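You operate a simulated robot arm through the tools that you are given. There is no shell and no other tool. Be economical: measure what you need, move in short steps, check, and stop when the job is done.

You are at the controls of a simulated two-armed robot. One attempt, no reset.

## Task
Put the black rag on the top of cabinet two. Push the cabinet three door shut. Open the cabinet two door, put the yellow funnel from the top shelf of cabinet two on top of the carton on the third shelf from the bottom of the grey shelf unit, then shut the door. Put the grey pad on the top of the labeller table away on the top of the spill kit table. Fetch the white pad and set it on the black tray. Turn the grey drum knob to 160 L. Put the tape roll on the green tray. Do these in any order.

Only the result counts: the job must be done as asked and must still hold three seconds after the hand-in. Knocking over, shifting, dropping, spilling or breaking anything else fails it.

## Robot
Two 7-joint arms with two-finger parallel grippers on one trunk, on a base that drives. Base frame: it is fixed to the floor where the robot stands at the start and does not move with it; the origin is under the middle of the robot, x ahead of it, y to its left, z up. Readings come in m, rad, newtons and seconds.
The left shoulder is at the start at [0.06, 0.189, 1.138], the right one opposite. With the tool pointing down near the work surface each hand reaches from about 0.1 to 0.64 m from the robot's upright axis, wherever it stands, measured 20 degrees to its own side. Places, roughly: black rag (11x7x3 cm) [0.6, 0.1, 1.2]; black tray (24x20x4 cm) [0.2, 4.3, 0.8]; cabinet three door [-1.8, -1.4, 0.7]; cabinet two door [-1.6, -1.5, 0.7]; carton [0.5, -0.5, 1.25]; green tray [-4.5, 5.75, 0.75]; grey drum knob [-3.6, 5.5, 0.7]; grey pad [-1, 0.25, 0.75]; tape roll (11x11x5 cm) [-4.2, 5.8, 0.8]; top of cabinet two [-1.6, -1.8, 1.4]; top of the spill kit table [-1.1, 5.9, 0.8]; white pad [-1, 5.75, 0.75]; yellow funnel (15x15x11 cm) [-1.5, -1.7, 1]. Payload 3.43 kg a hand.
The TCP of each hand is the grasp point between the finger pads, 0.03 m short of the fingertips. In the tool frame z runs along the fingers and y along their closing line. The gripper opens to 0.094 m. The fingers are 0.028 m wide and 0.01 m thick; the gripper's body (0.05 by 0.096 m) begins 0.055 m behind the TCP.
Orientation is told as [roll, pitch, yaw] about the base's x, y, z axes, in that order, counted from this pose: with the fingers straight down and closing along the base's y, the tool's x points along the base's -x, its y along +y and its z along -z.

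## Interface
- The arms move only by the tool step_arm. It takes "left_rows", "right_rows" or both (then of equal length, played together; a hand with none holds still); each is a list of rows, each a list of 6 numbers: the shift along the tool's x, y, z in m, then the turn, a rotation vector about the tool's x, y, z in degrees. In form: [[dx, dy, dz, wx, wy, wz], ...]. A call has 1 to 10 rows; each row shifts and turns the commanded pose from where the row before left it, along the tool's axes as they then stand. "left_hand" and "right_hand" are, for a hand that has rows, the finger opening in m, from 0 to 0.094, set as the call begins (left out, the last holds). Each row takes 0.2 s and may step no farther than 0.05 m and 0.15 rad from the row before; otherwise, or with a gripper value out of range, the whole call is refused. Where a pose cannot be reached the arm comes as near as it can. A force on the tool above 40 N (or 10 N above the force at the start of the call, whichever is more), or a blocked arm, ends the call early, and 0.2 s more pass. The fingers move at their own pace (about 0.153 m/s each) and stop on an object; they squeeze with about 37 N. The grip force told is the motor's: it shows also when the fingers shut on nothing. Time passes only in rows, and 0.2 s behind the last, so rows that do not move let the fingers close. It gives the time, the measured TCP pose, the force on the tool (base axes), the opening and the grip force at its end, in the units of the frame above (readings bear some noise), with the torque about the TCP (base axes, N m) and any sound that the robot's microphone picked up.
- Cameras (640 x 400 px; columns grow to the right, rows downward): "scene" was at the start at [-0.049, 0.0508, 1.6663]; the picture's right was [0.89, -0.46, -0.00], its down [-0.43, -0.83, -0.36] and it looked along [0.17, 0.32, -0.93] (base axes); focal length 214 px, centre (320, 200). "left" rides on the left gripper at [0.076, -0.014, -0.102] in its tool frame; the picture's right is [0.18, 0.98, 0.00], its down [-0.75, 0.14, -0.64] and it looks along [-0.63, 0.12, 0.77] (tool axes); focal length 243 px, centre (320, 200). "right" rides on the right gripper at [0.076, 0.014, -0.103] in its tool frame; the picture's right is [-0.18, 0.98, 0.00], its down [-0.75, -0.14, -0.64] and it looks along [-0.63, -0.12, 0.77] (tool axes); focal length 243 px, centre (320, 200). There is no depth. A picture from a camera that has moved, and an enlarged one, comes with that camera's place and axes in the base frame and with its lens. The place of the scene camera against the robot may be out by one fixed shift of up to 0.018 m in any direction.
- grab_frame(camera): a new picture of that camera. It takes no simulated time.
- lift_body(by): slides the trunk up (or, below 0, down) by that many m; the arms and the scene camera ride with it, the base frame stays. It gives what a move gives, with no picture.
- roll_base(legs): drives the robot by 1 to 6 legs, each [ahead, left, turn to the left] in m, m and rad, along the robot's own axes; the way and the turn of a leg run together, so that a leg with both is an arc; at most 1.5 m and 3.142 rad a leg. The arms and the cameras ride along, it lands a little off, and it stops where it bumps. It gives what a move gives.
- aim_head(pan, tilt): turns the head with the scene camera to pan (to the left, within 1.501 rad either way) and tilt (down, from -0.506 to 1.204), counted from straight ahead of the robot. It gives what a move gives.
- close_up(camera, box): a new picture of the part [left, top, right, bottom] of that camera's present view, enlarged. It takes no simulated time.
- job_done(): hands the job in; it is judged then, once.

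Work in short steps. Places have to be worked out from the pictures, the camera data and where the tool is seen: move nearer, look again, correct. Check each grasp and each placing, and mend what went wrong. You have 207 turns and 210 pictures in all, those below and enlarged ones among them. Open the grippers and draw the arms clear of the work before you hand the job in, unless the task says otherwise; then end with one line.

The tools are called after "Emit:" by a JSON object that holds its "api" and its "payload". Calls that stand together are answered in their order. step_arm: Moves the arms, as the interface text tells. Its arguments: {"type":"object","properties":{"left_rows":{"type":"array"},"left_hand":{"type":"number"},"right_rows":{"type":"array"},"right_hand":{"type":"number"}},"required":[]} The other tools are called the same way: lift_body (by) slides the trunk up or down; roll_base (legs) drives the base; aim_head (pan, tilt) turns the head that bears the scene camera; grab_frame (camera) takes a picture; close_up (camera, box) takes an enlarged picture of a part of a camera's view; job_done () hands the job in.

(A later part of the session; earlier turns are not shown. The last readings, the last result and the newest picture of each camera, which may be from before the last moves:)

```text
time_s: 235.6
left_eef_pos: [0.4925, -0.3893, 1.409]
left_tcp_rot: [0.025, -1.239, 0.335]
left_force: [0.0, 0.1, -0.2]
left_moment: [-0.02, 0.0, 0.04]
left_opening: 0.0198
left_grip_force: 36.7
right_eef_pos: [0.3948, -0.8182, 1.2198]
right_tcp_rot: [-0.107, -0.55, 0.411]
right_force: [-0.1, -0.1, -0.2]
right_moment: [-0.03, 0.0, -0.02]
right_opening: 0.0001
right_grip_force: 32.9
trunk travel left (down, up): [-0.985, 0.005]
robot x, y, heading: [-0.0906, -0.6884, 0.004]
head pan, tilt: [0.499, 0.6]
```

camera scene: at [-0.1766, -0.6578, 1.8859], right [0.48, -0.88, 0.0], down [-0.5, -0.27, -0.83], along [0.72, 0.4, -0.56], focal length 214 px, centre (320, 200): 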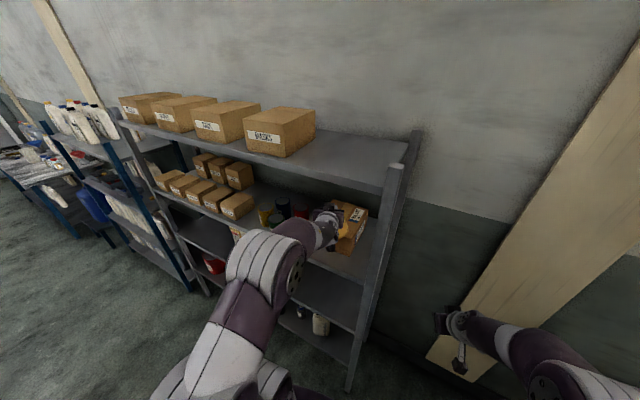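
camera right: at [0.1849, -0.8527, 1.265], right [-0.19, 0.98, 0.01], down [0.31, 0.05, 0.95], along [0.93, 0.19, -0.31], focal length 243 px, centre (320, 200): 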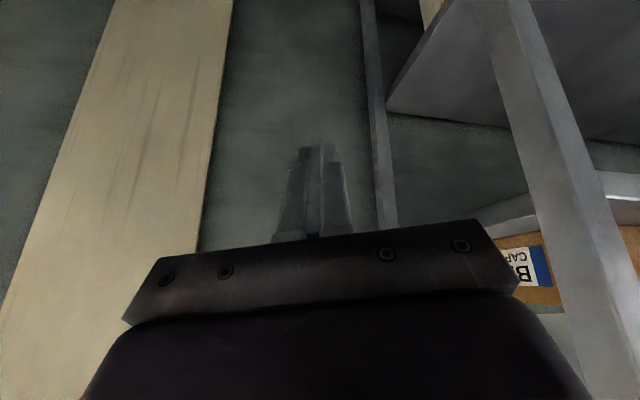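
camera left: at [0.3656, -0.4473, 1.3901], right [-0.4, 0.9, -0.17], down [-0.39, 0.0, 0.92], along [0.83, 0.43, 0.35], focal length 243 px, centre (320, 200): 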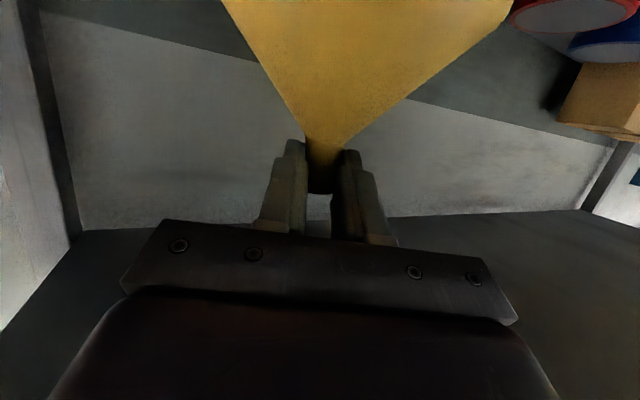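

Emit:
{"api": "step_arm", "payload": {"left_rows": [[0.0028, 0, 0.001, 0, 0, 0], [0, 0, 0, 0, 0, 0]]}}

Emit:
{"api": "step_arm", "payload": {"left_rows": [[0.0019, 0, 0.0007, 0, 0, 0], [0, 0, 0, 0, 0, 0]]}}

Emit:
{"api": "step_arm", "payload": {"left_rows": [[0.0019, 0, 0.0007, 0, 0, 0], [0, 0, 0, 0, 0, 0]]}}

```text
time_s: 236.2
left_eef_pos: [0.4925, -0.3891, 1.406]
left_tcp_rot: [0.022, -1.238, 0.335]
left_force: [0.0, -0.1, 0.2]
left_moment: [0.01, 0.02, -0.05]
left_opening: 0.0196
left_grip_force: 37.6
right_eef_pos: [0.3949, -0.8177, 1.2184]
right_tcp_rot: [-0.107, -0.547, 0.41]
right_force: [0.3, -0.5, -0.1]
right_moment: [0.01, -0.02, 0.01]
right_opening: 0.0
right_grip_force: 33.2
trunk travel left (down, up): [-0.985, 0.005]
robot x, y, heading: [-0.0841, -0.6897, 0.003]
head pan, tilt: [0.499, 0.6]
```

```text
time_s: 236.8
left_eef_pos: [0.4923, -0.3891, 1.4038]
left_tcp_rot: [0.023, -1.24, 0.335]
left_force: [0.3, 1.2, 0.1]
left_moment: [-0.04, 0.01, 0.0]
left_opening: 0.0197
left_grip_force: 37.7
right_eef_pos: [0.3952, -0.8175, 1.2191]
right_tcp_rot: [-0.108, -0.548, 0.41]
right_force: [0.3, -0.1, 0.6]
right_moment: [0.02, 0.0, -0.01]
right_opening: 0.0
right_grip_force: 33.2
trunk travel left (down, up): [-0.985, 0.005]
robot x, y, heading: [-0.0813, -0.6901, 0.01]
head pan, tilt: [0.499, 0.6]
```

```text
time_s: 237.4
left_eef_pos: [0.4929, -0.3886, 1.4032]
left_tcp_rot: [0.023, -1.238, 0.334]
left_force: [0.0, 0.5, 0.1]
left_moment: [0.01, 0.06, 0.02]
left_opening: 0.0199
left_grip_force: 36.7
right_eef_pos: [0.3948, -0.8179, 1.2185]
right_tcp_rot: [-0.107, -0.548, 0.409]
right_force: [0.1, 0.0, 0.3]
right_moment: [-0.01, 0.0, 0.05]
right_opening: 0.0
right_grip_force: 32.9
trunk travel left (down, up): [-0.985, 0.005]
robot x, y, heading: [-0.0857, -0.6909, 0.001]
head pan, tilt: [0.499, 0.6]
```

Emit:
{"api": "step_arm", "payload": {"left_rows": [[0.0028, 0, 0.001, 0, 0, 0], [0, 0, 0, 0, 0, 0]]}}

Emit:
{"api": "step_arm", "payload": {"left_rows": [[0.0019, 0, 0.0007, 0, 0, 0], [0, 0, 0, 0, 0, 0]]}}

Emit:
{"api": "close_up", "payload": {"camera": "scene", "box": [290, 190, 390, 270]}}

```text
time_s: 238.0
left_eef_pos: [0.4914, -0.3884, 1.4014]
left_tcp_rot: [0.022, -1.24, 0.337]
left_force: [-0.6, -0.6, -0.9]
left_moment: [0.01, 0.01, 0.01]
left_opening: 0.0198
left_grip_force: 37.0
right_eef_pos: [0.3957, -0.8184, 1.2192]
right_tcp_rot: [-0.107, -0.548, 0.411]
right_force: [0.2, 0.7, 0.4]
right_moment: [-0.01, -0.01, 0.0]
right_opening: 0.0
right_grip_force: 32.8
trunk travel left (down, up): [-0.985, 0.005]
robot x, y, heading: [-0.0863, -0.6928, 0.004]
head pan, tilt: [0.499, 0.6]
```

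```text
time_s: 238.6
left_eef_pos: [0.4917, -0.3882, 1.3988]
left_tcp_rot: [0.02, -1.241, 0.336]
left_force: [1.2, 2.4, 6.9]
left_moment: [-0.13, -0.02, -0.01]
left_opening: 0.0199
left_grip_force: 37.2
right_eef_pos: [0.3944, -0.8174, 1.2192]
right_tcp_rot: [-0.109, -0.547, 0.409]
right_force: [-0.4, 0.4, 0.1]
right_moment: [0.0, 0.0, 0.01]
right_opening: 0.0
right_grip_force: 33.0
trunk travel left (down, up): [-0.985, 0.005]
robot x, y, heading: [-0.0831, -0.6886, 0.007]
head pan, tilt: [0.499, 0.6]
```

```text
5.00 times, centred on (340, 230) of scene
camera zoom: at [-0.0845, -0.6467, 1.886], right [0.48, -0.88, 0.0], down [-0.49, -0.27, -0.83], along [0.72, 0.4, -0.56], focal length 1072 px, centre (220, 50)
```

zoom: 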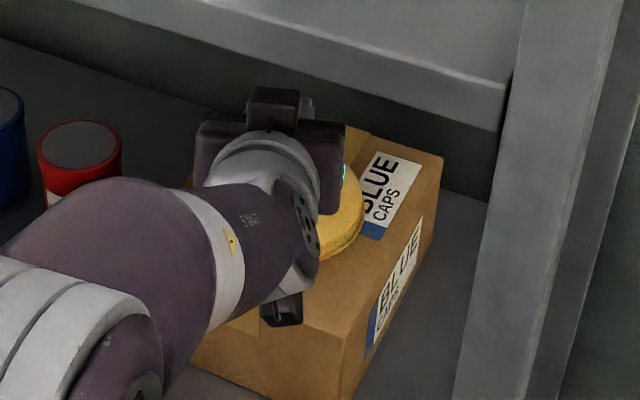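

Contact felt. I open the fingers and withdraw straight back.

Emit:
{"api": "step_arm", "payload": {"left_rows": [[0, 0, 0, 0, 0, 0], [0, 0, 0, 0, 0, 0]], "left_hand": 0.06}}

Emit:
{"api": "step_arm", "payload": {"left_rows": [[0.012, 0, -0.038, 0, 0, 0], [0.012, 0, -0.038, 0, 0, 0], [0.012, 0, -0.038, 0, 0, 0], [0, 0, 0, 0, 0, 0]]}}

Emit:
{"api": "grab_frame", "payload": {"camera": "left"}}

Emit:
{"api": "close_up", "payload": {"camera": "scene", "box": [270, 180, 400, 280]}}

```text
time_s: 239.2
left_eef_pos: [0.4918, -0.3893, 1.397]
left_tcp_rot: [0.022, -1.239, 0.335]
left_force: [-0.1, -0.1, 0.6]
left_moment: [0.01, -0.03, 0.0]
left_opening: 0.0598
left_grip_force: 0.0
right_eef_pos: [0.3955, -0.8184, 1.2193]
right_tcp_rot: [-0.106, -0.549, 0.41]
right_force: [-0.1, -1.0, -0.1]
right_moment: [0.04, 0.01, 0.0]
right_opening: 0.0
right_grip_force: 32.8
trunk travel left (down, up): [-0.985, 0.005]
robot x, y, heading: [-0.0877, -0.6915, 0.01]
head pan, tilt: [0.499, 0.6]
```

```text
time_s: 240.2
left_eef_pos: [0.3804, -0.4325, 1.4006]
left_tcp_rot: [0.023, -1.238, 0.335]
left_force: [-0.5, -0.3, 0.4]
left_moment: [0.02, 0.03, -0.01]
left_opening: 0.06
left_grip_force: 0.0
right_eef_pos: [0.396, -0.8177, 1.2182]
right_tcp_rot: [-0.105, -0.548, 0.409]
right_force: [-0.6, 0.0, 0.6]
right_moment: [-0.02, 0.01, -0.03]
right_opening: 0.0
right_grip_force: 32.5
trunk travel left (down, up): [-0.985, 0.005]
robot x, y, heading: [-0.085, -0.6898, 0.006]
head pan, tilt: [0.499, 0.6]
```

```text
93 pictures are left
camera left: at [0.2717, -0.4898, 1.3614], right [-0.4, 0.9, -0.17], down [-0.39, 0.0, 0.92], along [0.83, 0.43, 0.35], focal length 243 px, centre (320, 200)
```

left: 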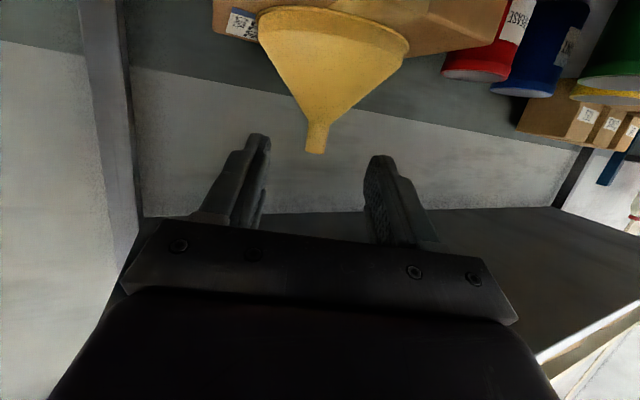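

```text
4.00 times, centred on (335, 230) of scene
camera zoom: at [-0.0833, -0.647, 1.8859], right [0.48, -0.88, 0.0], down [-0.49, -0.27, -0.82], along [0.72, 0.4, -0.57], focal length 858 px, centre (260, 80)
```

zoom: 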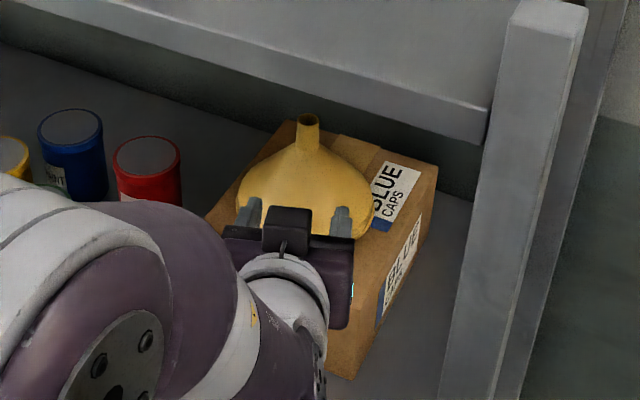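

The funnel stands upright on the carton. I back away, lower the trunk and turn to look at the labeller table.

Emit:
{"api": "roll_base", "payload": {"legs": [[-0.45, 0, 0], [0, 0, 2.0]]}}

Emit:
{"api": "aim_head", "payload": {"pan": 0.0, "tilt": 0.6}}

Emit:
{"api": "grab_frame", "payload": {"camera": "scene"}}

```text
time_s: 247.7
left_eef_pos: [-0.9712, -0.3794, 1.4001]
left_tcp_rot: [0.025, -1.239, 2.336]
left_force: [0.6, 0.6, -0.6]
left_moment: [0.05, -0.03, 0.02]
left_opening: 0.06
left_grip_force: 0.0
right_eef_pos: [-0.6261, -0.2049, 1.2199]
right_tcp_rot: [-0.107, -0.549, 2.411]
right_force: [-0.1, 0.7, 0.7]
right_moment: [0.0, -0.02, 0.02]
right_opening: 0.0001
right_grip_force: 33.1
trunk travel left (down, up): [-0.985, 0.005]
robot x, y, heading: [-0.5399, -0.6944, 2.002]
head pan, tilt: [0.499, 0.6]
```

```text
time_s: 248.7
left_eef_pos: [-0.9707, -0.3776, 1.4004]
left_tcp_rot: [0.022, -1.238, 2.337]
left_force: [-0.3, 0.4, -0.7]
left_moment: [-0.01, 0.0, -0.01]
left_opening: 0.0599
left_grip_force: 0.1
right_eef_pos: [-0.6263, -0.2039, 1.2184]
right_tcp_rot: [-0.107, -0.549, 2.409]
right_force: [0.3, 0.1, 1.1]
right_moment: [-0.02, 0.0, -0.01]
right_opening: 0.0003
right_grip_force: 33.0
trunk travel left (down, up): [-0.985, 0.005]
robot x, y, heading: [-0.5434, -0.6956, 1.999]
head pan, tilt: [0.0, 0.6]
```

```text
91 pictures are left
camera scene: at [-0.5686, -0.6676, 1.8859], right [0.91, 0.42, 0.0], down [0.24, -0.51, -0.83], along [-0.35, 0.75, -0.56], focal length 214 px, centre (320, 200)
```

scene: 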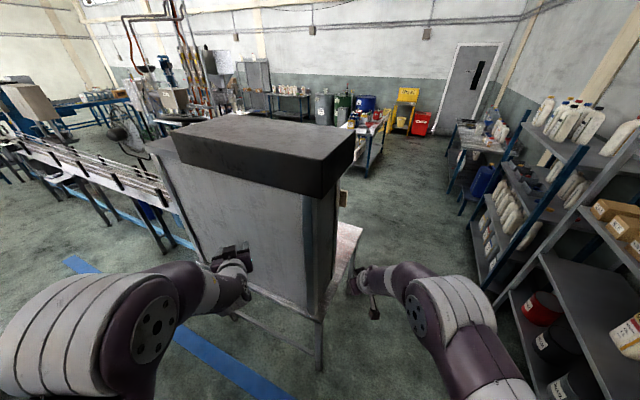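

The labeller machine stands at the near side; the table with the grey pad is beyond it. I drive up along its right side and look left.

Emit:
{"api": "roll_base", "payload": {"legs": [[0, 0, -0.43], [0, -0.28, 0], [0.65, 0, 0]]}}

Emit:
{"api": "aim_head", "payload": {"pan": 1.1, "tilt": 0.7}}

Emit:
{"api": "grab_frame", "payload": {"camera": "scene"}}

```text
time_s: 255.0
left_eef_pos: [-0.5274, 0.4114, 1.399]
left_tcp_rot: [0.022, -1.239, 1.906]
left_force: [0.2, 0.2, -0.1]
left_moment: [-0.01, 0.0, 0.0]
left_opening: 0.0597
left_grip_force: 0.0
right_eef_pos: [-0.1422, 0.4274, 1.2191]
right_tcp_rot: [-0.109, -0.547, 1.978]
right_force: [-0.8, -0.4, 0.3]
right_moment: [0.01, -0.01, 0.0]
right_opening: 0.0001
right_grip_force: 32.9
trunk travel left (down, up): [-0.985, 0.005]
robot x, y, heading: [-0.2638, -0.05, 1.58]
head pan, tilt: [0.0, 0.6]
```

```text
time_s: 256.3
left_eef_pos: [-0.5255, 0.4136, 1.3997]
left_tcp_rot: [0.023, -1.239, 1.905]
left_force: [0.4, 0.1, 0.9]
left_moment: [-0.01, -0.04, 0.07]
left_opening: 0.06
left_grip_force: 0.0
right_eef_pos: [-0.141, 0.4273, 1.2191]
right_tcp_rot: [-0.107, -0.548, 1.979]
right_force: [-0.8, 0.0, -0.7]
right_moment: [-0.01, 0.0, -0.01]
right_opening: 0.0
right_grip_force: 33.1
trunk travel left (down, up): [-0.985, 0.005]
robot x, y, heading: [-0.2668, -0.0505, 1.574]
head pan, tilt: [1.1, 0.7]
```

```text
90 pictures are left
camera scene: at [-0.3594, -0.0731, 1.8773], right [0.45, 0.89, 0.0], down [0.57, -0.29, -0.76], along [-0.68, 0.34, -0.64], focal length 214 px, centre (320, 200)
```

scene: 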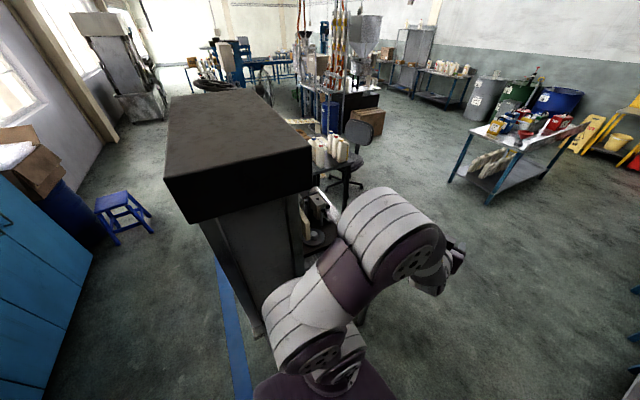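

The machine blocks the view. I go 0.4 m further and look again.

Emit:
{"api": "roll_base", "payload": {"legs": [[0.45, 0, 0]]}}

Emit:
{"api": "aim_head", "payload": {"pan": 1.5, "tilt": 0.85}}

Emit:
{"api": "grab_frame", "payload": {"camera": "scene"}}

```text
time_s: 259.1
left_eef_pos: [-0.5369, 0.8631, 1.4008]
left_tcp_rot: [0.023, -1.239, 1.917]
left_force: [-0.2, -0.2, 0.7]
left_moment: [-0.02, 0.0, -0.01]
left_opening: 0.0601
left_grip_force: 0.0
right_eef_pos: [-0.1523, 0.8818, 1.2193]
right_tcp_rot: [-0.108, -0.548, 1.994]
right_force: [-1.0, -0.4, 0.2]
right_moment: [0.04, 0.02, 0.01]
right_opening: 0.0
right_grip_force: 32.7
trunk travel left (down, up): [-0.985, 0.005]
robot x, y, heading: [-0.277, 0.4019, 1.589]
head pan, tilt: [1.1, 0.7]
```

```text
time_s: 259.9
left_eef_pos: [-0.5362, 0.8652, 1.3995]
left_tcp_rot: [0.025, -1.236, 1.918]
left_force: [0.0, 0.5, -0.4]
left_moment: [-0.01, -0.04, -0.05]
left_opening: 0.06
left_grip_force: 0.0
right_eef_pos: [-0.1527, 0.8839, 1.2179]
right_tcp_rot: [-0.105, -0.547, 1.991]
right_force: [1.0, -0.4, -0.3]
right_moment: [-0.05, -0.01, 0.02]
right_opening: 0.0002
right_grip_force: 32.8
trunk travel left (down, up): [-0.985, 0.005]
robot x, y, heading: [-0.2702, 0.4007, 1.586]
head pan, tilt: [1.499, 0.85]
```

```text
89 pictures are left
camera scene: at [-0.3656, 0.3481, 1.8651], right [0.06, 1.0, 0.0], down [0.75, -0.04, -0.66], along [-0.66, 0.04, -0.75], focal length 214 px, centre (320, 200)
```

scene: 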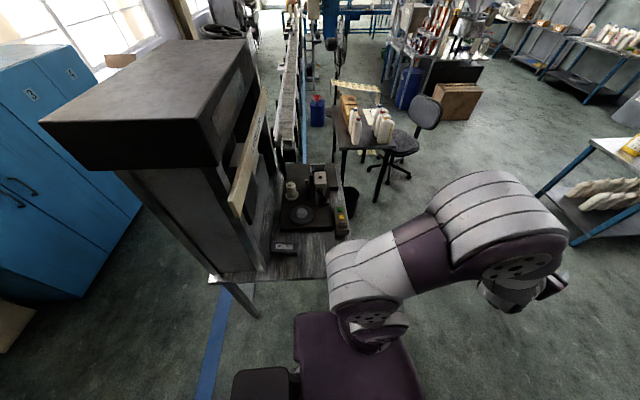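

Emit:
{"api": "close_up", "payload": {"camera": "scene", "box": [200, 150, 360, 290]}}

```text
2.86 times, centred on (280, 220) of scene
camera zoom: at [-0.3656, 0.3481, 1.8651], right [0.06, 1.0, 0.0], down [0.75, -0.04, -0.66], along [-0.66, 0.04, -0.75], focal length 613 px, centre (434, 143)
```

zoom: 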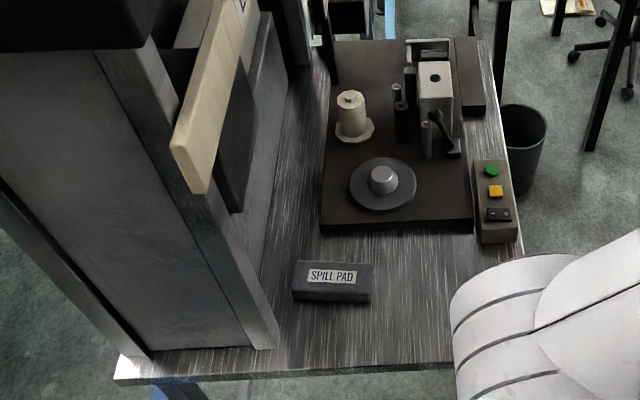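

The "SPILL PAD" lies at about [−0.985, 0.185], ~16×6 cm, long along y, close to the machine face. I'll use the right hand, vertical with fingers closing along x. First I lower the trunk and reconfigure both arms.

Emit:
{"api": "lift_body", "payload": {"by": -0.2}}

Emit:
{"api": "step_arm", "payload": {"left_rows": [[0, 0, 0, 0, 8, 0], [0, 0, 0, 0, 8, 0], [0, 0, 0, 0, 8, 0], [0, 0, 0, 0, 8, 0], [0, 0, 0, 0, 8, 0], [0.02, 0, 0, 0, 8, 0], [0.02, 0, 0, 0, 8, 0], [0.03, 0, 0, 0, 8, 0], [0.03, 0, 0, 0, 7, 0], [0, 0, 0, 0, 0, 0]], "right_rows": [[0, 0, 0, 0, 7.8, 0], [0, 0, 0, 0, 7.8, 0], [0, 0, 0, 0, 7.8, 0], [0, 0, 0, 0, 7.8, 0], [0, 0, 0, 0, 0, -8.3], [0, 0, 0, 0, 0, -8.3], [0, 0, 0, 0, 0, -8.3], [0, 0, 0, 0, 0, -8.3], [0, 0, 0, 0, 0, -8.3], [0, 0, 0, 0, 0, -8.3]], "right_hand": 0.094}}

Emit:
{"api": "step_arm", "payload": {"left_rows": [[0.03, -0.02, 0, 0, 0, 0], [0.03, -0.02, 0, 0, 0, 0], [0.02, 0, 0, 0, 0, 0]], "right_rows": [[0, 0, 0, 0, 0, -8.3], [0, 0, 0, 0, 0, -8.3], [0, 0, 0, 0, 0, 0]]}}

```text
time_s: 262.1
left_eef_pos: [-0.5368, 0.8652, 1.1997]
left_tcp_rot: [0.023, -1.24, 1.918]
left_force: [-0.3, 0.4, -0.4]
left_moment: [0.0, 0.03, -0.01]
left_opening: 0.0601
left_grip_force: 0.1
right_eef_pos: [-0.1524, 0.8836, 1.0188]
right_tcp_rot: [-0.107, -0.549, 1.991]
right_force: [0.1, -0.5, -0.2]
right_moment: [0.05, -0.02, -0.01]
right_opening: 0.0
right_grip_force: 32.9
trunk travel left (down, up): [-0.785, 0.205]
robot x, y, heading: [-0.2739, 0.4015, 1.588]
head pan, tilt: [1.499, 0.85]
```

```text
time_s: 264.3
left_eef_pos: [-0.511, 0.7784, 1.1635]
left_tcp_rot: [0.029, -0.081, 1.959]
left_force: [0.1, 0.3, -0.1]
left_moment: [0.01, 0.01, 0.01]
left_opening: 0.0598
left_grip_force: 0.2
left hand out of reach, approached as far as the arm can: row 5
right_eef_pos: [-0.1515, 0.885, 1.0185]
right_tcp_rot: [-0.063, 0.067, 2.807]
right_force: [-0.4, 0.1, -0.4]
right_moment: [0.02, 0.02, -0.01]
right_opening: 0.094
right_grip_force: 0.1
trunk travel left (down, up): [-0.785, 0.205]
robot x, y, heading: [-0.2749, 0.4017, 1.586]
head pan, tilt: [1.499, 0.85]
```

```text
time_s: 265.1
left_eef_pos: [-0.444, 0.7202, 1.1552]
left_tcp_rot: [0.029, -0.082, 1.958]
left_force: [0.4, -0.2, -0.8]
left_moment: [-0.01, 0.01, 0.02]
left_opening: 0.0599
left_grip_force: 0.1
right_eef_pos: [-0.1525, 0.8839, 1.0186]
right_tcp_rot: [-0.042, 0.082, 3.096]
right_force: [0.8, -1.3, 0.1]
right_moment: [-0.02, 0.0, -0.01]
right_opening: 0.0941
right_grip_force: 0.0
trunk travel left (down, up): [-0.785, 0.205]
robot x, y, heading: [-0.2766, 0.4043, 1.588]
head pan, tilt: [1.499, 0.85]
```

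Now turn to face −x and position so the right hand is before the pad.

Emit:
{"api": "roll_base", "payload": {"legs": [[0, 0, 1.553], [0, 0.33, 0], [0.15, 0, 0]]}}

Emit:
{"api": "aim_head", "payload": {"pan": 0.0, "tilt": 0.9}}

Emit:
{"api": "grab_frame", "payload": {"camera": "scene"}}

Emit:
{"api": "grab_frame", "payload": {"camera": "right"}}

```text
time_s: 272.0
left_eef_pos: [-0.7502, -0.0956, 1.156]
left_tcp_rot: [0.032, -0.082, -2.783]
left_force: [0.8, -0.5, 0.5]
left_moment: [0.02, 0.04, 0.02]
left_opening: 0.0599
left_grip_force: 0.0
right_eef_pos: [-0.9062, 0.2021, 1.0203]
right_tcp_rot: [-0.045, 0.082, -1.648]
right_force: [0.2, 0.3, 0.5]
right_moment: [0.0, 0.04, 0.04]
right_opening: 0.094
right_grip_force: 0.0
trunk travel left (down, up): [-0.785, 0.205]
robot x, y, heading: [-0.4269, 0.0654, 3.131]
head pan, tilt: [1.499, 0.85]
```

```text
time_s: 273.6
left_eef_pos: [-0.7525, -0.0951, 1.1547]
left_tcp_rot: [0.03, -0.084, -2.783]
left_force: [-0.1, 0.6, 0.0]
left_moment: [-0.02, 0.02, 0.0]
left_opening: 0.0601
left_grip_force: 0.1
right_eef_pos: [-0.9074, 0.2023, 1.0181]
right_tcp_rot: [-0.041, 0.083, -1.649]
right_force: [0.6, 0.0, -0.1]
right_moment: [0.0, 0.02, -0.02]
right_opening: 0.0942
right_grip_force: 0.0
trunk travel left (down, up): [-0.785, 0.205]
robot x, y, heading: [-0.427, 0.0632, 3.126]
head pan, tilt: [0.0, 0.901]
```

```text
87 pictures are left
camera scene: at [-0.4582, 0.0673, 1.6611], right [0.01, 1.0, 0.0], down [0.78, -0.01, -0.62], along [-0.62, 0.01, -0.78], focal length 214 px, centre (320, 200)
```

scene: 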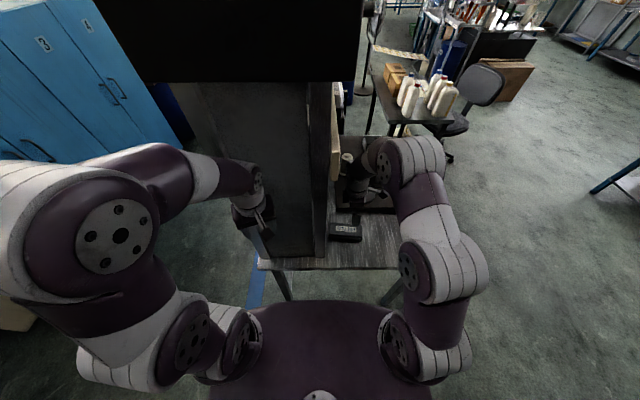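

```text
86 pictures are left
camera right: at [-0.883, 0.2682, 1.1269], right [0.97, -0.26, -0.06], down [-0.18, -0.79, 0.58], along [-0.19, -0.55, -0.81], focal length 243 px, centre (320, 200)
```

right: 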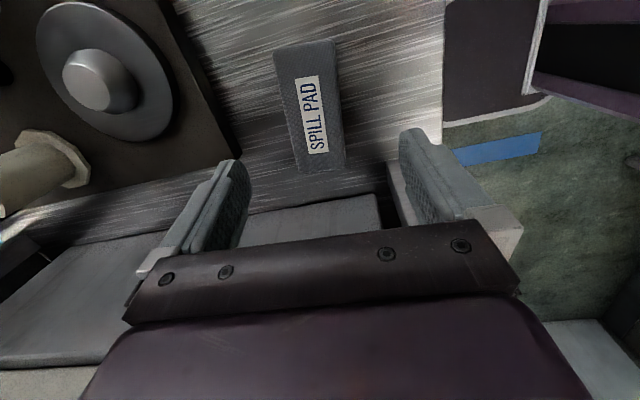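

The right camera shows the pad well: centre ≈[−0.936, 0.187], nearly along y. I descend over it part-way and re-check.

Emit:
{"api": "step_arm", "payload": {"right_rows": [[-0.0078, -0.0052, 0.0398, 0, 0, 0], [-0.0078, -0.0052, 0.0398, 0, 0, 0], [-0.0078, -0.0052, 0.0398, 0, 0, 0], [-0.0078, -0.0052, 0.0398, 0, 0, 0], [0, 0, 0, 0, 0, 0]]}}

Emit:
{"api": "grab_frame", "payload": {"camera": "right"}}

```text
time_s: 274.8
left_eef_pos: [-0.7511, -0.0956, 1.1557]
left_tcp_rot: [0.029, -0.083, -2.784]
left_force: [-0.4, -0.1, -0.1]
left_moment: [0.0, 0.01, 0.01]
left_opening: 0.06
left_grip_force: 0.1
right_eef_pos: [-0.9334, 0.185, 0.8575]
right_tcp_rot: [-0.044, 0.079, -1.648]
right_force: [0.4, 0.6, 0.3]
right_moment: [-0.01, 0.01, 0.0]
right_opening: 0.0942
right_grip_force: 0.0
trunk travel left (down, up): [-0.785, 0.205]
robot x, y, heading: [-0.4317, 0.0669, 3.124]
head pan, tilt: [0.0, 0.901]
```

```text
85 pictures are left
camera right: at [-0.9089, 0.2516, 0.9649], right [0.96, -0.26, -0.06], down [-0.18, -0.79, 0.58], along [-0.19, -0.55, -0.81], focal length 243 px, centre (320, 200)
```

right: 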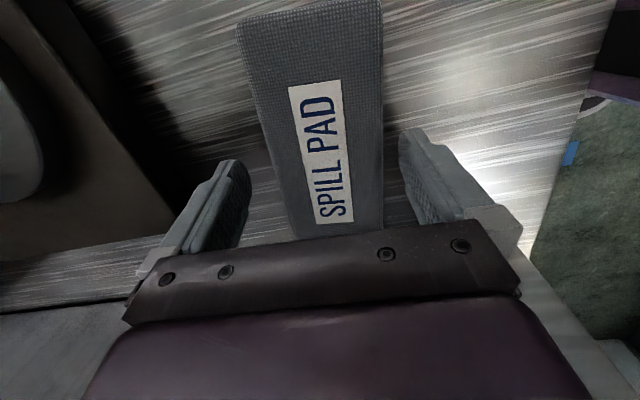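

Centred. Descend to the pad and close.

Emit:
{"api": "step_arm", "payload": {"right_rows": [[0.002, 0.002, 0.03, 0, 0, 0], [0.002, 0, 0.03, 0, 0, 0], [0, 0, 0.008, 0, 0, 0], [0, 0, 0, 0, 0, 0]]}}

Emit:
{"api": "step_arm", "payload": {"right_rows": [[0, 0, 0, 0, 0, 0], [0, 0, 0, 0, 0, 0], [0, 0, 0, 0, 0, 0]], "right_hand": 0.0}}

Emit:
{"api": "grab_frame", "payload": {"camera": "right"}}

```text
time_s: 275.3
left_eef_pos: [-0.7509, -0.096, 1.1545]
left_tcp_rot: [0.03, -0.082, -2.785]
left_force: [-0.7, 0.3, 0.2]
left_moment: [0.01, -0.01, -0.02]
left_opening: 0.0599
left_grip_force: 0.1
right_eef_pos: [-0.9323, 0.1885, 0.8334]
right_tcp_rot: [-0.037, 0.087, -1.648]
right_force: [8.9, -4.2, 17.8]
right_moment: [-0.38, -1.16, -0.11]
right_opening: 0.0936
right_grip_force: 0.1
trunk travel left (down, up): [-0.785, 0.205]
robot x, y, heading: [-0.4263, 0.0632, 3.129]
head pan, tilt: [0.0, 0.901]
stopped in row 2 (right hand): the force on the tool passed its limit at 108 N (the readings are from after the stop); the commanded pose is now the measured one
```

```text
time_s: 275.6
left_eef_pos: [-0.7501, -0.0955, 1.1547]
left_tcp_rot: [0.029, -0.081, -2.784]
left_force: [-1.0, -0.2, 0.5]
left_moment: [-0.02, -0.02, 0.02]
left_opening: 0.0598
left_grip_force: 0.0
right_eef_pos: [-0.9286, 0.1875, 0.8322]
right_tcp_rot: [-0.026, 0.088, -1.65]
right_force: [5.3, -2.8, 16.6]
right_moment: [0.48, -0.83, -0.26]
right_opening: 0.0719
right_grip_force: 37.1
trunk travel left (down, up): [-0.785, 0.205]
robot x, y, heading: [-0.428, 0.0644, 3.13]
head pan, tilt: [0.0, 0.901]
stopped in row 1 (right hand): the force on the tool passed its limit at 47 N (the readings are from after the stop); the commanded pose is now the measured one
```

```text
84 pictures are left
camera right: at [-0.9061, 0.2528, 0.9412], right [0.97, -0.26, -0.04], down [-0.19, -0.8, 0.58], along [-0.18, -0.55, -0.82], focal length 243 px, centre (320, 200)
```

right: 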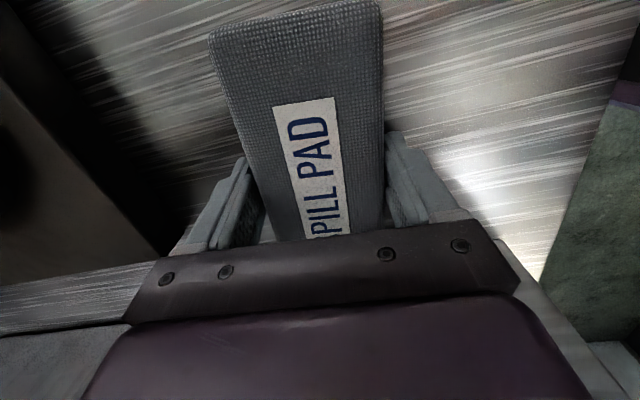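

Fingertips touched the table (surface ≈0.80) and the fingers closed on the pad at 7.2 cm. I settle the grip and lift a little.

Emit:
{"api": "step_arm", "payload": {"right_rows": [[0, 0, -0.003, 0, 0, 0], [0, 0, 0, 0, 0, 0], [0, 0, 0, 0, 0, 0]], "right_hand": 0.0}}

Emit:
{"api": "step_arm", "payload": {"right_rows": [[0, 0, -0.03, 0, 0, 0], [0, 0, -0.04, 0, 0, 0], [0, 0, 0, 0, 0, 0]]}}

Emit:
{"api": "grab_frame", "payload": {"camera": "right"}}

```text
time_s: 276.4
left_eef_pos: [-0.7521, -0.0954, 1.1556]
left_tcp_rot: [0.03, -0.079, -2.783]
left_force: [-0.2, 0.6, 0.6]
left_moment: [0.02, 0.02, 0.01]
left_opening: 0.06
left_grip_force: 0.1
right_eef_pos: [-0.93, 0.1876, 0.8341]
right_tcp_rot: [-0.024, 0.087, -1.649]
right_force: [0.9, 0.3, 0.1]
right_moment: [-0.02, 0.02, -0.03]
right_opening: 0.072
right_grip_force: 37.3
trunk travel left (down, up): [-0.785, 0.205]
robot x, y, heading: [-0.4298, 0.0663, 3.127]
head pan, tilt: [0.0, 0.901]
```

```text
time_s: 277.2
left_eef_pos: [-0.7534, -0.0947, 1.1537]
left_tcp_rot: [0.029, -0.081, -2.783]
left_force: [0.0, -0.4, -0.4]
left_moment: [0.0, -0.01, 0.04]
left_opening: 0.0601
left_grip_force: 0.0
right_eef_pos: [-0.9288, 0.1803, 0.9013]
right_tcp_rot: [-0.023, 0.086, -1.648]
right_force: [0.7, 0.1, -0.5]
right_moment: [0.0, 0.01, -0.02]
right_opening: 0.072
right_grip_force: 36.9
trunk travel left (down, up): [-0.785, 0.205]
robot x, y, heading: [-0.4256, 0.0659, 3.129]
head pan, tilt: [0.0, 0.901]
```

```text
83 pictures are left
camera right: at [-0.9064, 0.2469, 1.011], right [0.97, -0.26, -0.04], down [-0.19, -0.79, 0.58], along [-0.18, -0.55, -0.82], focal length 243 px, centre (320, 200)
```

right: 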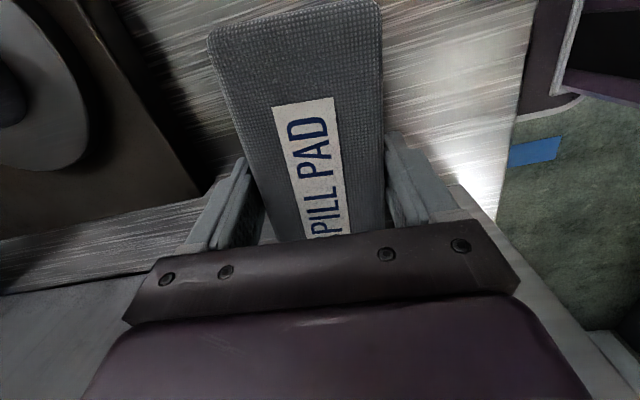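

Pad is held securely. I raise it, back off, turn to +y and drive up the aisle toward the spill kit table.

Emit:
{"api": "step_arm", "payload": {"right_rows": [[0, 0, -0.045, 0, 0, 0], [0, 0, -0.045, 0, 0, 0], [0, 0, -0.03, 0, 0, 0]]}}

Emit:
{"api": "roll_base", "payload": {"legs": [[-0.22, 0, 0], [0, 0, -1.555], [0.9, 0, 0], [0.4, 0.25, 0], [1.5, 0, 0]]}}

Emit:
{"api": "aim_head", "payload": {"pan": 0.3, "tilt": 0.4}}

Emit:
{"api": "grab_frame", "payload": {"camera": "scene"}}

```text
time_s: 278.0
left_eef_pos: [-0.7518, -0.0951, 1.1547]
left_tcp_rot: [0.029, -0.079, -2.782]
left_force: [-0.4, 0.4, 0.2]
left_moment: [-0.02, 0.02, -0.02]
left_opening: 0.0601
left_grip_force: 0.1
right_eef_pos: [-0.9257, 0.1714, 1.0233]
right_tcp_rot: [-0.026, 0.087, -1.65]
right_force: [-0.6, 0.5, 0.1]
right_moment: [0.0, 0.01, -0.01]
right_opening: 0.0719
right_grip_force: 37.2
trunk travel left (down, up): [-0.785, 0.205]
robot x, y, heading: [-0.4283, 0.0637, 3.132]
head pan, tilt: [0.0, 0.901]
```

```text
time_s: 297.2
left_eef_pos: [-0.6308, 3.176, 1.155]
left_tcp_rot: [0.03, -0.08, 1.943]
left_force: [-0.8, -0.3, -0.3]
left_moment: [-0.02, 0.03, -0.05]
left_opening: 0.0598
left_grip_force: 0.1
right_eef_pos: [-0.3682, 3.3558, 1.0232]
right_tcp_rot: [-0.024, 0.086, 3.08]
right_force: [-0.5, -0.1, -1.2]
right_moment: [0.0, -0.02, 0.0]
right_opening: 0.0713
right_grip_force: 36.9
trunk travel left (down, up): [-0.785, 0.205]
robot x, y, heading: [-0.4597, 2.8561, 1.577]
head pan, tilt: [0.0, 0.901]
```

```text
time_s: 298.1
left_eef_pos: [-0.6304, 3.1764, 1.156]
left_tcp_rot: [0.029, -0.079, 1.942]
left_force: [-0.4, -0.4, -1.0]
left_moment: [-0.03, -0.01, 0.06]
left_opening: 0.06
left_grip_force: 0.0
right_eef_pos: [-0.3668, 3.3543, 1.0222]
right_tcp_rot: [-0.024, 0.086, 3.079]
right_force: [0.4, -1.5, -1.2]
right_moment: [0.0, 0.01, -0.01]
right_opening: 0.0715
right_grip_force: 37.1
trunk travel left (down, up): [-0.785, 0.205]
robot x, y, heading: [-0.4649, 2.8541, 1.574]
head pan, tilt: [0.3, 0.4]
```

```text
82 pictures are left
camera scene: at [-0.5077, 2.8847, 1.704], right [0.95, 0.3, 0.0], down [0.12, -0.37, -0.92], along [-0.27, 0.88, -0.39], focal length 214 px, centre (320, 200)
```

scene: 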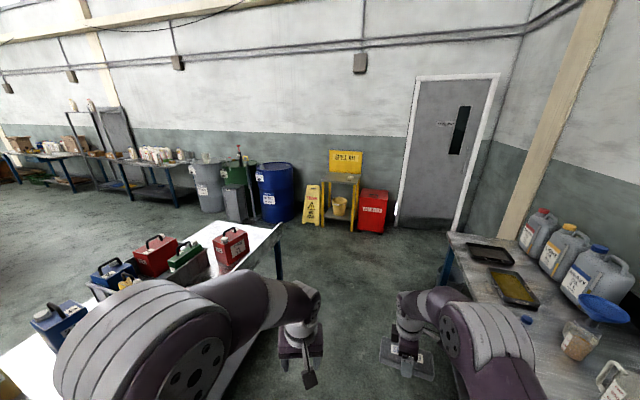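

I see the yellow spill-kit stand at the far wall (~[−1.05, 5.7]) and the black tray on the right-hand table. I drive closer to the stand.

Emit:
{"api": "roll_base", "payload": {"legs": [[1.4, 0, 0], [0.45, 0.45, 0]]}}

Emit:
{"api": "aim_head", "payload": {"pan": 0.1, "tilt": 0.6}}

Emit:
{"api": "grab_frame", "payload": {"camera": "scene"}}

```text
time_s: 308.3
left_eef_pos: [-1.0662, 5.0422, 1.1532]
left_tcp_rot: [0.029, -0.081, 1.927]
left_force: [-0.2, -0.2, 0.7]
left_moment: [-0.02, -0.03, -0.01]
left_opening: 0.0601
left_grip_force: 0.0
right_eef_pos: [-0.7994, 5.2168, 1.0228]
right_tcp_rot: [-0.027, 0.088, 3.062]
right_force: [-1.3, -0.4, -0.9]
right_moment: [-0.01, 0.0, 0.01]
right_opening: 0.0717
right_grip_force: 37.1
trunk travel left (down, up): [-0.785, 0.205]
robot x, y, heading: [-0.908, 4.7179, 1.556]
head pan, tilt: [0.3, 0.4]
```

```text
time_s: 309.0
left_eef_pos: [-1.0678, 5.0438, 1.154]
left_tcp_rot: [0.029, -0.08, 1.927]
left_force: [-1.2, 1.5, -0.3]
left_moment: [0.02, -0.01, 0.01]
left_opening: 0.0601
left_grip_force: 0.0
right_eef_pos: [-0.8, 5.2167, 1.0217]
right_tcp_rot: [-0.024, 0.089, 3.062]
right_force: [-0.5, -0.2, -0.7]
right_moment: [-0.01, -0.02, -0.01]
right_opening: 0.0718
right_grip_force: 37.2
trunk travel left (down, up): [-0.785, 0.205]
robot x, y, heading: [-0.9061, 4.7123, 1.556]
head pan, tilt: [0.099, 0.6]
```

```text
81 pictures are left
camera scene: at [-0.9298, 4.7475, 1.6859], right [1.0, 0.09, 0.0], down [0.05, -0.56, -0.83], along [-0.07, 0.82, -0.56], focal length 214 px, centre (320, 200)
```

scene: 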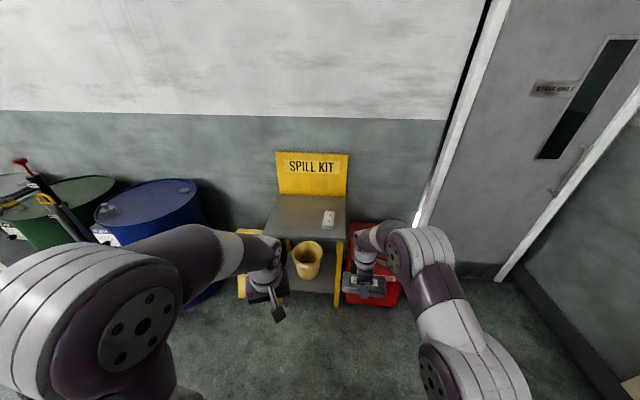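

Emit:
{"api": "close_up", "payload": {"camera": "scene", "box": [230, 140, 400, 310]}}

```text
2.35 times, centred on (315, 225) of scene
camera zoom: at [-0.9298, 4.7475, 1.6859], right [1.0, 0.09, 0.0], down [0.05, -0.56, -0.83], along [-0.07, 0.82, -0.56], focal length 505 px, centre (332, 141)
```

zoom: 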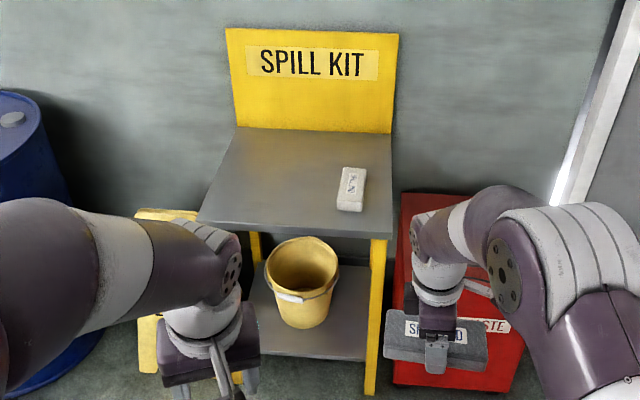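

Stand top: x −1.355…−0.855, y 5.645…6.10, about z 0.8; white pad at ≈[−0.967, 5.80], long along y. I'll put the grey pad at ≈[−1.2, 5.8]. I drive into position.

Emit:
{"api": "roll_base", "payload": {"legs": [[0, 0, 0.015], [0.2, 0.4, 0], [0.35, 0, 0]]}}

Emit:
{"api": "aim_head", "payload": {"pan": 0.0, "tilt": 0.9}}

Emit:
{"api": "grab_frame", "payload": {"camera": "scene"}}

Emit:
{"api": "grab_frame", "payload": {"camera": "right"}}

```text
time_s: 313.9
left_eef_pos: [-1.4746, 5.5889, 1.1555]
left_tcp_rot: [0.031, -0.081, 1.948]
left_force: [0.4, 0.0, -0.8]
left_moment: [-0.02, 0.0, 0.03]
left_opening: 0.0599
left_grip_force: 0.0
right_eef_pos: [-1.2119, 5.7681, 1.0228]
right_tcp_rot: [-0.025, 0.087, 3.083]
right_force: [0.0, 0.0, 0.3]
right_moment: [-0.04, -0.03, 0.01]
right_opening: 0.0713
right_grip_force: 36.8
trunk travel left (down, up): [-0.785, 0.205]
robot x, y, heading: [-1.3064, 5.2663, 1.584]
head pan, tilt: [0.099, 0.6]
```

```text
time_s: 314.7
left_eef_pos: [-1.475, 5.5886, 1.1544]
left_tcp_rot: [0.03, -0.081, 1.947]
left_force: [-0.5, -0.4, 0.6]
left_moment: [0.01, -0.02, -0.03]
left_opening: 0.0601
left_grip_force: 0.2
right_eef_pos: [-1.2111, 5.7693, 1.0236]
right_tcp_rot: [-0.025, 0.089, 3.083]
right_force: [0.3, -0.8, -1.3]
right_moment: [0.0, 0.02, 0.01]
right_opening: 0.0716
right_grip_force: 36.7
trunk travel left (down, up): [-0.785, 0.205]
robot x, y, heading: [-1.3061, 5.2696, 1.577]
head pan, tilt: [0.0, 0.901]
```

```text
79 pictures are left
camera scene: at [-1.323, 5.2859, 1.6612], right [1.0, 0.01, 0.0], down [0.01, -0.78, -0.62], along [0.0, 0.62, -0.78], focal length 214 px, centre (320, 200)
```

scene: 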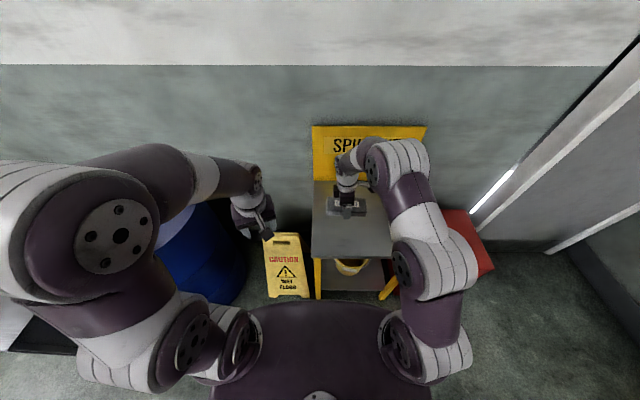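

```text
78 pictures are left
camera right: at [-1.1452, 5.7491, 1.1315], right [-0.24, -0.97, -0.04], down [-0.8, 0.17, 0.58], along [-0.55, 0.17, -0.82], focal length 243 px, centre (320, 200)
```

right: 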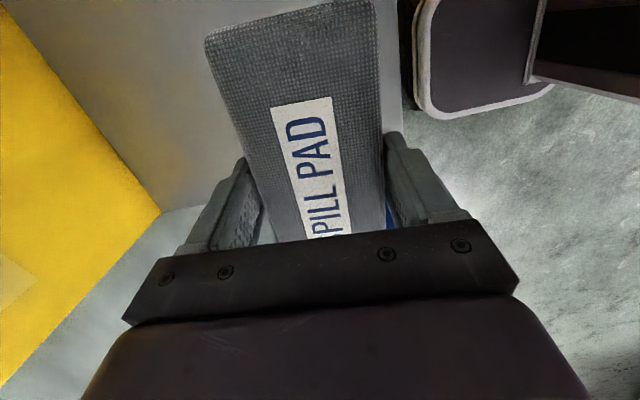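

Grey pad is above the stand's left half. I lower it.

Emit:
{"api": "step_arm", "payload": {"right_rows": [[0.004, 0, 0.043, 0, 0, 0], [0.004, 0, 0.043, 0, 0, 0], [0.004, 0, 0.043, 0, 0, 0], [0.004, 0, 0.038, 0, 0, 0], [0, 0, 0, 0, 0, 0]]}}

Emit:
{"api": "step_arm", "payload": {"right_rows": [[0, 0, 0.006, 0, 0, 0], [0, 0, 0, 0, 0, 0]]}}

Emit:
{"api": "step_arm", "payload": {"right_rows": [[0, 0, 0.005, 0, 0, 0], [0, 0, 0, 0, 0, 0]]}}

```text
time_s: 315.9
left_eef_pos: [-1.4745, 5.5893, 1.1556]
left_tcp_rot: [0.03, -0.082, 1.948]
left_force: [-0.3, 0.1, 0.3]
left_moment: [0.0, 0.01, -0.01]
left_opening: 0.0599
left_grip_force: 0.0
right_eef_pos: [-1.1818, 5.7715, 0.8558]
right_tcp_rot: [-0.024, 0.087, 3.081]
right_force: [-0.6, -0.2, -0.7]
right_moment: [-0.05, -0.01, 0.02]
right_opening: 0.0715
right_grip_force: 36.8
trunk travel left (down, up): [-0.785, 0.205]
robot x, y, heading: [-1.3086, 5.2706, 1.581]
head pan, tilt: [0.0, 0.901]
```

```text
time_s: 316.5
left_eef_pos: [-1.4762, 5.5884, 1.1542]
left_tcp_rot: [0.028, -0.082, 1.947]
left_force: [-0.5, -0.3, -0.3]
left_moment: [0.01, -0.01, 0.0]
left_opening: 0.0597
left_grip_force: 0.0
right_eef_pos: [-1.1807, 5.7702, 0.8516]
right_tcp_rot: [-0.025, 0.087, 3.082]
right_force: [-0.3, 0.1, -0.6]
right_moment: [0.04, -0.01, -0.01]
right_opening: 0.0714
right_grip_force: 37.1
trunk travel left (down, up): [-0.785, 0.205]
robot x, y, heading: [-1.3069, 5.2681, 1.577]
head pan, tilt: [0.0, 0.901]
```

```text
time_s: 317.1
left_eef_pos: [-1.4752, 5.5883, 1.1546]
left_tcp_rot: [0.03, -0.081, 1.947]
left_force: [-0.5, 0.1, 1.0]
left_moment: [0.01, -0.03, 0.02]
left_opening: 0.0599
left_grip_force: 0.0
right_eef_pos: [-1.1802, 5.7716, 0.8461]
right_tcp_rot: [-0.025, 0.088, 3.082]
right_force: [0.3, -0.9, -1.1]
right_moment: [0.0, 0.0, 0.0]
right_opening: 0.0715
right_grip_force: 37.1
trunk travel left (down, up): [-0.785, 0.205]
robot x, y, heading: [-1.3055, 5.2671, 1.574]
head pan, tilt: [0.0, 0.901]
```

Emit:
{"api": "step_arm", "payload": {"right_rows": [[0, 0, 0.006, 0, 0, 0], [0, 0, 0, 0, 0, 0]]}}

Emit:
{"api": "step_arm", "payload": {"right_rows": [[0, 0, 0.005, 0, 0, 0], [0, 0, 0, 0, 0, 0]]}}

Emit:
{"api": "step_arm", "payload": {"right_rows": [[0, 0, 0.004, 0, 0, 0], [0, 0, 0, 0, 0, 0]]}}

```text
time_s: 317.7
left_eef_pos: [-1.4749, 5.5896, 1.1552]
left_tcp_rot: [0.032, -0.081, 1.947]
left_force: [0.0, 0.6, 0.6]
left_moment: [-0.02, 0.01, 0.0]
left_opening: 0.06
left_grip_force: 0.0
right_eef_pos: [-1.1803, 5.7721, 0.8393]
right_tcp_rot: [-0.024, 0.087, 3.083]
right_force: [0.6, -0.5, -0.3]
right_moment: [-0.02, 0.05, -0.02]
right_opening: 0.0714
right_grip_force: 37.1
trunk travel left (down, up): [-0.785, 0.205]
robot x, y, heading: [-1.3063, 5.2713, 1.583]
head pan, tilt: [0.0, 0.901]
```

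```text
time_s: 318.3
left_eef_pos: [-1.4751, 5.5892, 1.1538]
left_tcp_rot: [0.029, -0.08, 1.948]
left_force: [0.3, 0.5, 0.8]
left_moment: [0.0, -0.05, -0.02]
left_opening: 0.0602
left_grip_force: 0.2
right_eef_pos: [-1.1796, 5.7724, 0.8356]
right_tcp_rot: [-0.024, 0.088, 3.082]
right_force: [-0.3, 0.4, 0.1]
right_moment: [0.0, 0.01, 0.04]
right_opening: 0.0717
right_grip_force: 36.8
trunk travel left (down, up): [-0.785, 0.205]
robot x, y, heading: [-1.3075, 5.2692, 1.579]
head pan, tilt: [0.0, 0.901]
```

```text
time_s: 318.9
left_eef_pos: [-1.4746, 5.5899, 1.1549]
left_tcp_rot: [0.03, -0.08, 1.948]
left_force: [-0.5, -0.2, 0.8]
left_moment: [0.01, 0.05, 0.0]
left_opening: 0.0598
left_grip_force: 0.0
right_eef_pos: [-1.1777, 5.7719, 0.8317]
right_tcp_rot: [-0.022, 0.087, 3.081]
right_force: [-0.1, -0.7, -0.9]
right_moment: [-0.01, -0.01, 0.01]
right_opening: 0.0714
right_grip_force: 36.9
trunk travel left (down, up): [-0.785, 0.205]
robot x, y, heading: [-1.3075, 5.2679, 1.574]
head pan, tilt: [0.0, 0.901]
```

The surface is lower; I continue with slow 3 mm rows (force stop active).

Emit:
{"api": "step_arm", "payload": {"right_rows": [[0, 0, 0.003, 0, 0, 0], [0, 0, 0.003, 0, 0, 0], [0, 0, 0.003, 0, 0, 0], [0, 0, 0.003, 0, 0, 0], [0, 0, 0.003, 0, 0, 0], [0, 0, 0.003, 0, 0, 0], [0, 0, 0, 0, 0, 0]]}}

Emit:
{"api": "grab_frame", "payload": {"camera": "right"}}

```text
time_s: 320.5
left_eef_pos: [-1.4744, 5.5893, 1.1548]
left_tcp_rot: [0.029, -0.081, 1.948]
left_force: [0.4, -0.9, -0.2]
left_moment: [0.03, 0.0, 0.0]
left_opening: 0.0603
left_grip_force: 0.1
right_eef_pos: [-1.1769, 5.7732, 0.8133]
right_tcp_rot: [-0.023, 0.086, 3.082]
right_force: [0.4, 0.8, -1.1]
right_moment: [0.03, 0.03, 0.01]
right_opening: 0.0714
right_grip_force: 37.1
trunk travel left (down, up): [-0.785, 0.205]
robot x, y, heading: [-1.3069, 5.2674, 1.577]
head pan, tilt: [0.0, 0.901]
```

```text
77 pictures are left
camera right: at [-1.11, 5.7519, 0.9226], right [-0.24, -0.97, -0.04], down [-0.8, 0.17, 0.58], along [-0.55, 0.17, -0.82], focal length 243 px, centre (320, 200)
```

right: 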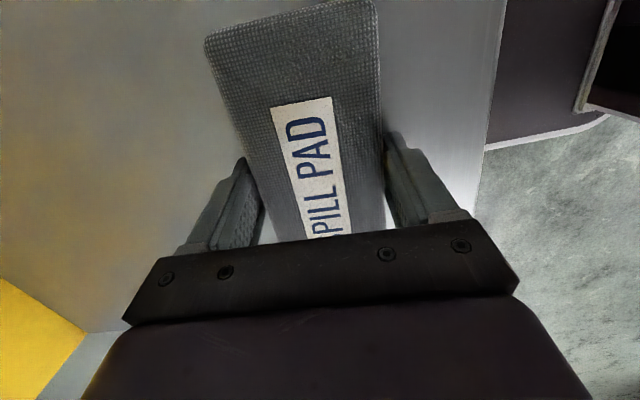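

The stand top solves to z≈0.77; continue lowering.

Emit:
{"api": "step_arm", "payload": {"right_rows": [[0, 0, 0.003, 0, 0, 0], [0, 0, 0.003, 0, 0, 0], [0, 0, 0.003, 0, 0, 0], [0, 0, 0, 0, 0, 0]]}}

Emit:
{"api": "step_arm", "payload": {"right_rows": [[0, 0, 0.003, 0, 0, 0], [0, 0, 0.002, 0, 0, 0], [0, 0, 0, 0, 0, 0]]}}

Emit:
{"api": "step_arm", "payload": {"right_rows": [[0, 0, 0.003, 0, 0, 0], [0, 0, 0.002, 0, 0, 0], [0, 0, 0, 0, 0, 0]]}}

```text
time_s: 321.2
left_eef_pos: [-1.4754, 5.5865, 1.1554]
left_tcp_rot: [0.028, -0.084, 1.948]
left_force: [-0.5, 0.9, 0.6]
left_moment: [-0.03, 0.02, -0.02]
left_opening: 0.0601
left_grip_force: 0.0
right_eef_pos: [-1.1767, 5.772, 0.8119]
right_tcp_rot: [-0.032, 0.088, 3.081]
right_force: [-0.4, -11.1, 27.4]
right_moment: [-1.35, 0.46, 0.07]
right_opening: 0.0717
right_grip_force: 36.3
trunk travel left (down, up): [-0.785, 0.205]
robot x, y, heading: [-1.3104, 5.2669, 1.578]
head pan, tilt: [0.0, 0.901]
stopped in row 3 (right hand): the force on the tool passed its limit at 44 N (the readings are from after the stop); the commanded pose is now the measured one
```

```text
time_s: 321.6
left_eef_pos: [-1.4762, 5.5862, 1.1563]
left_tcp_rot: [0.029, -0.082, 1.948]
left_force: [-0.4, 0.5, -0.5]
left_moment: [-0.03, 0.01, 0.02]
left_opening: 0.06
left_grip_force: 0.1
right_eef_pos: [-1.1774, 5.7725, 0.8118]
right_tcp_rot: [-0.029, 0.09, 3.083]
right_force: [-0.8, -15.0, 30.1]
right_moment: [-1.64, 0.87, 0.17]
right_opening: 0.0718
right_grip_force: 37.0
trunk travel left (down, up): [-0.785, 0.205]
robot x, y, heading: [-1.309, 5.27, 1.575]
head pan, tilt: [0.0, 0.901]
stopped in row 1 (right hand): the force on the tool passed its limit at 43 N (the readings are from after the stop); the commanded pose is now the measured one
```

```text
time_s: 322.0
left_eef_pos: [-1.4756, 5.584, 1.1549]
left_tcp_rot: [0.029, -0.084, 1.948]
left_force: [0.5, -0.7, 0.7]
left_moment: [0.01, 0.01, 0.0]
left_opening: 0.0601
left_grip_force: 0.1
right_eef_pos: [-1.1762, 5.7721, 0.8125]
right_tcp_rot: [-0.032, 0.088, 3.083]
right_force: [-2.2, -16.7, 34.3]
right_moment: [-1.95, 0.9, 0.16]
right_opening: 0.0718
right_grip_force: 37.2
trunk travel left (down, up): [-0.785, 0.205]
robot x, y, heading: [-1.3081, 5.269, 1.573]
head pan, tilt: [0.0, 0.901]
stopped in row 2 (right hand): the force on the tool passed its limit at 48 N (the readings are from after the stop); the commanded pose is now the measured one
```

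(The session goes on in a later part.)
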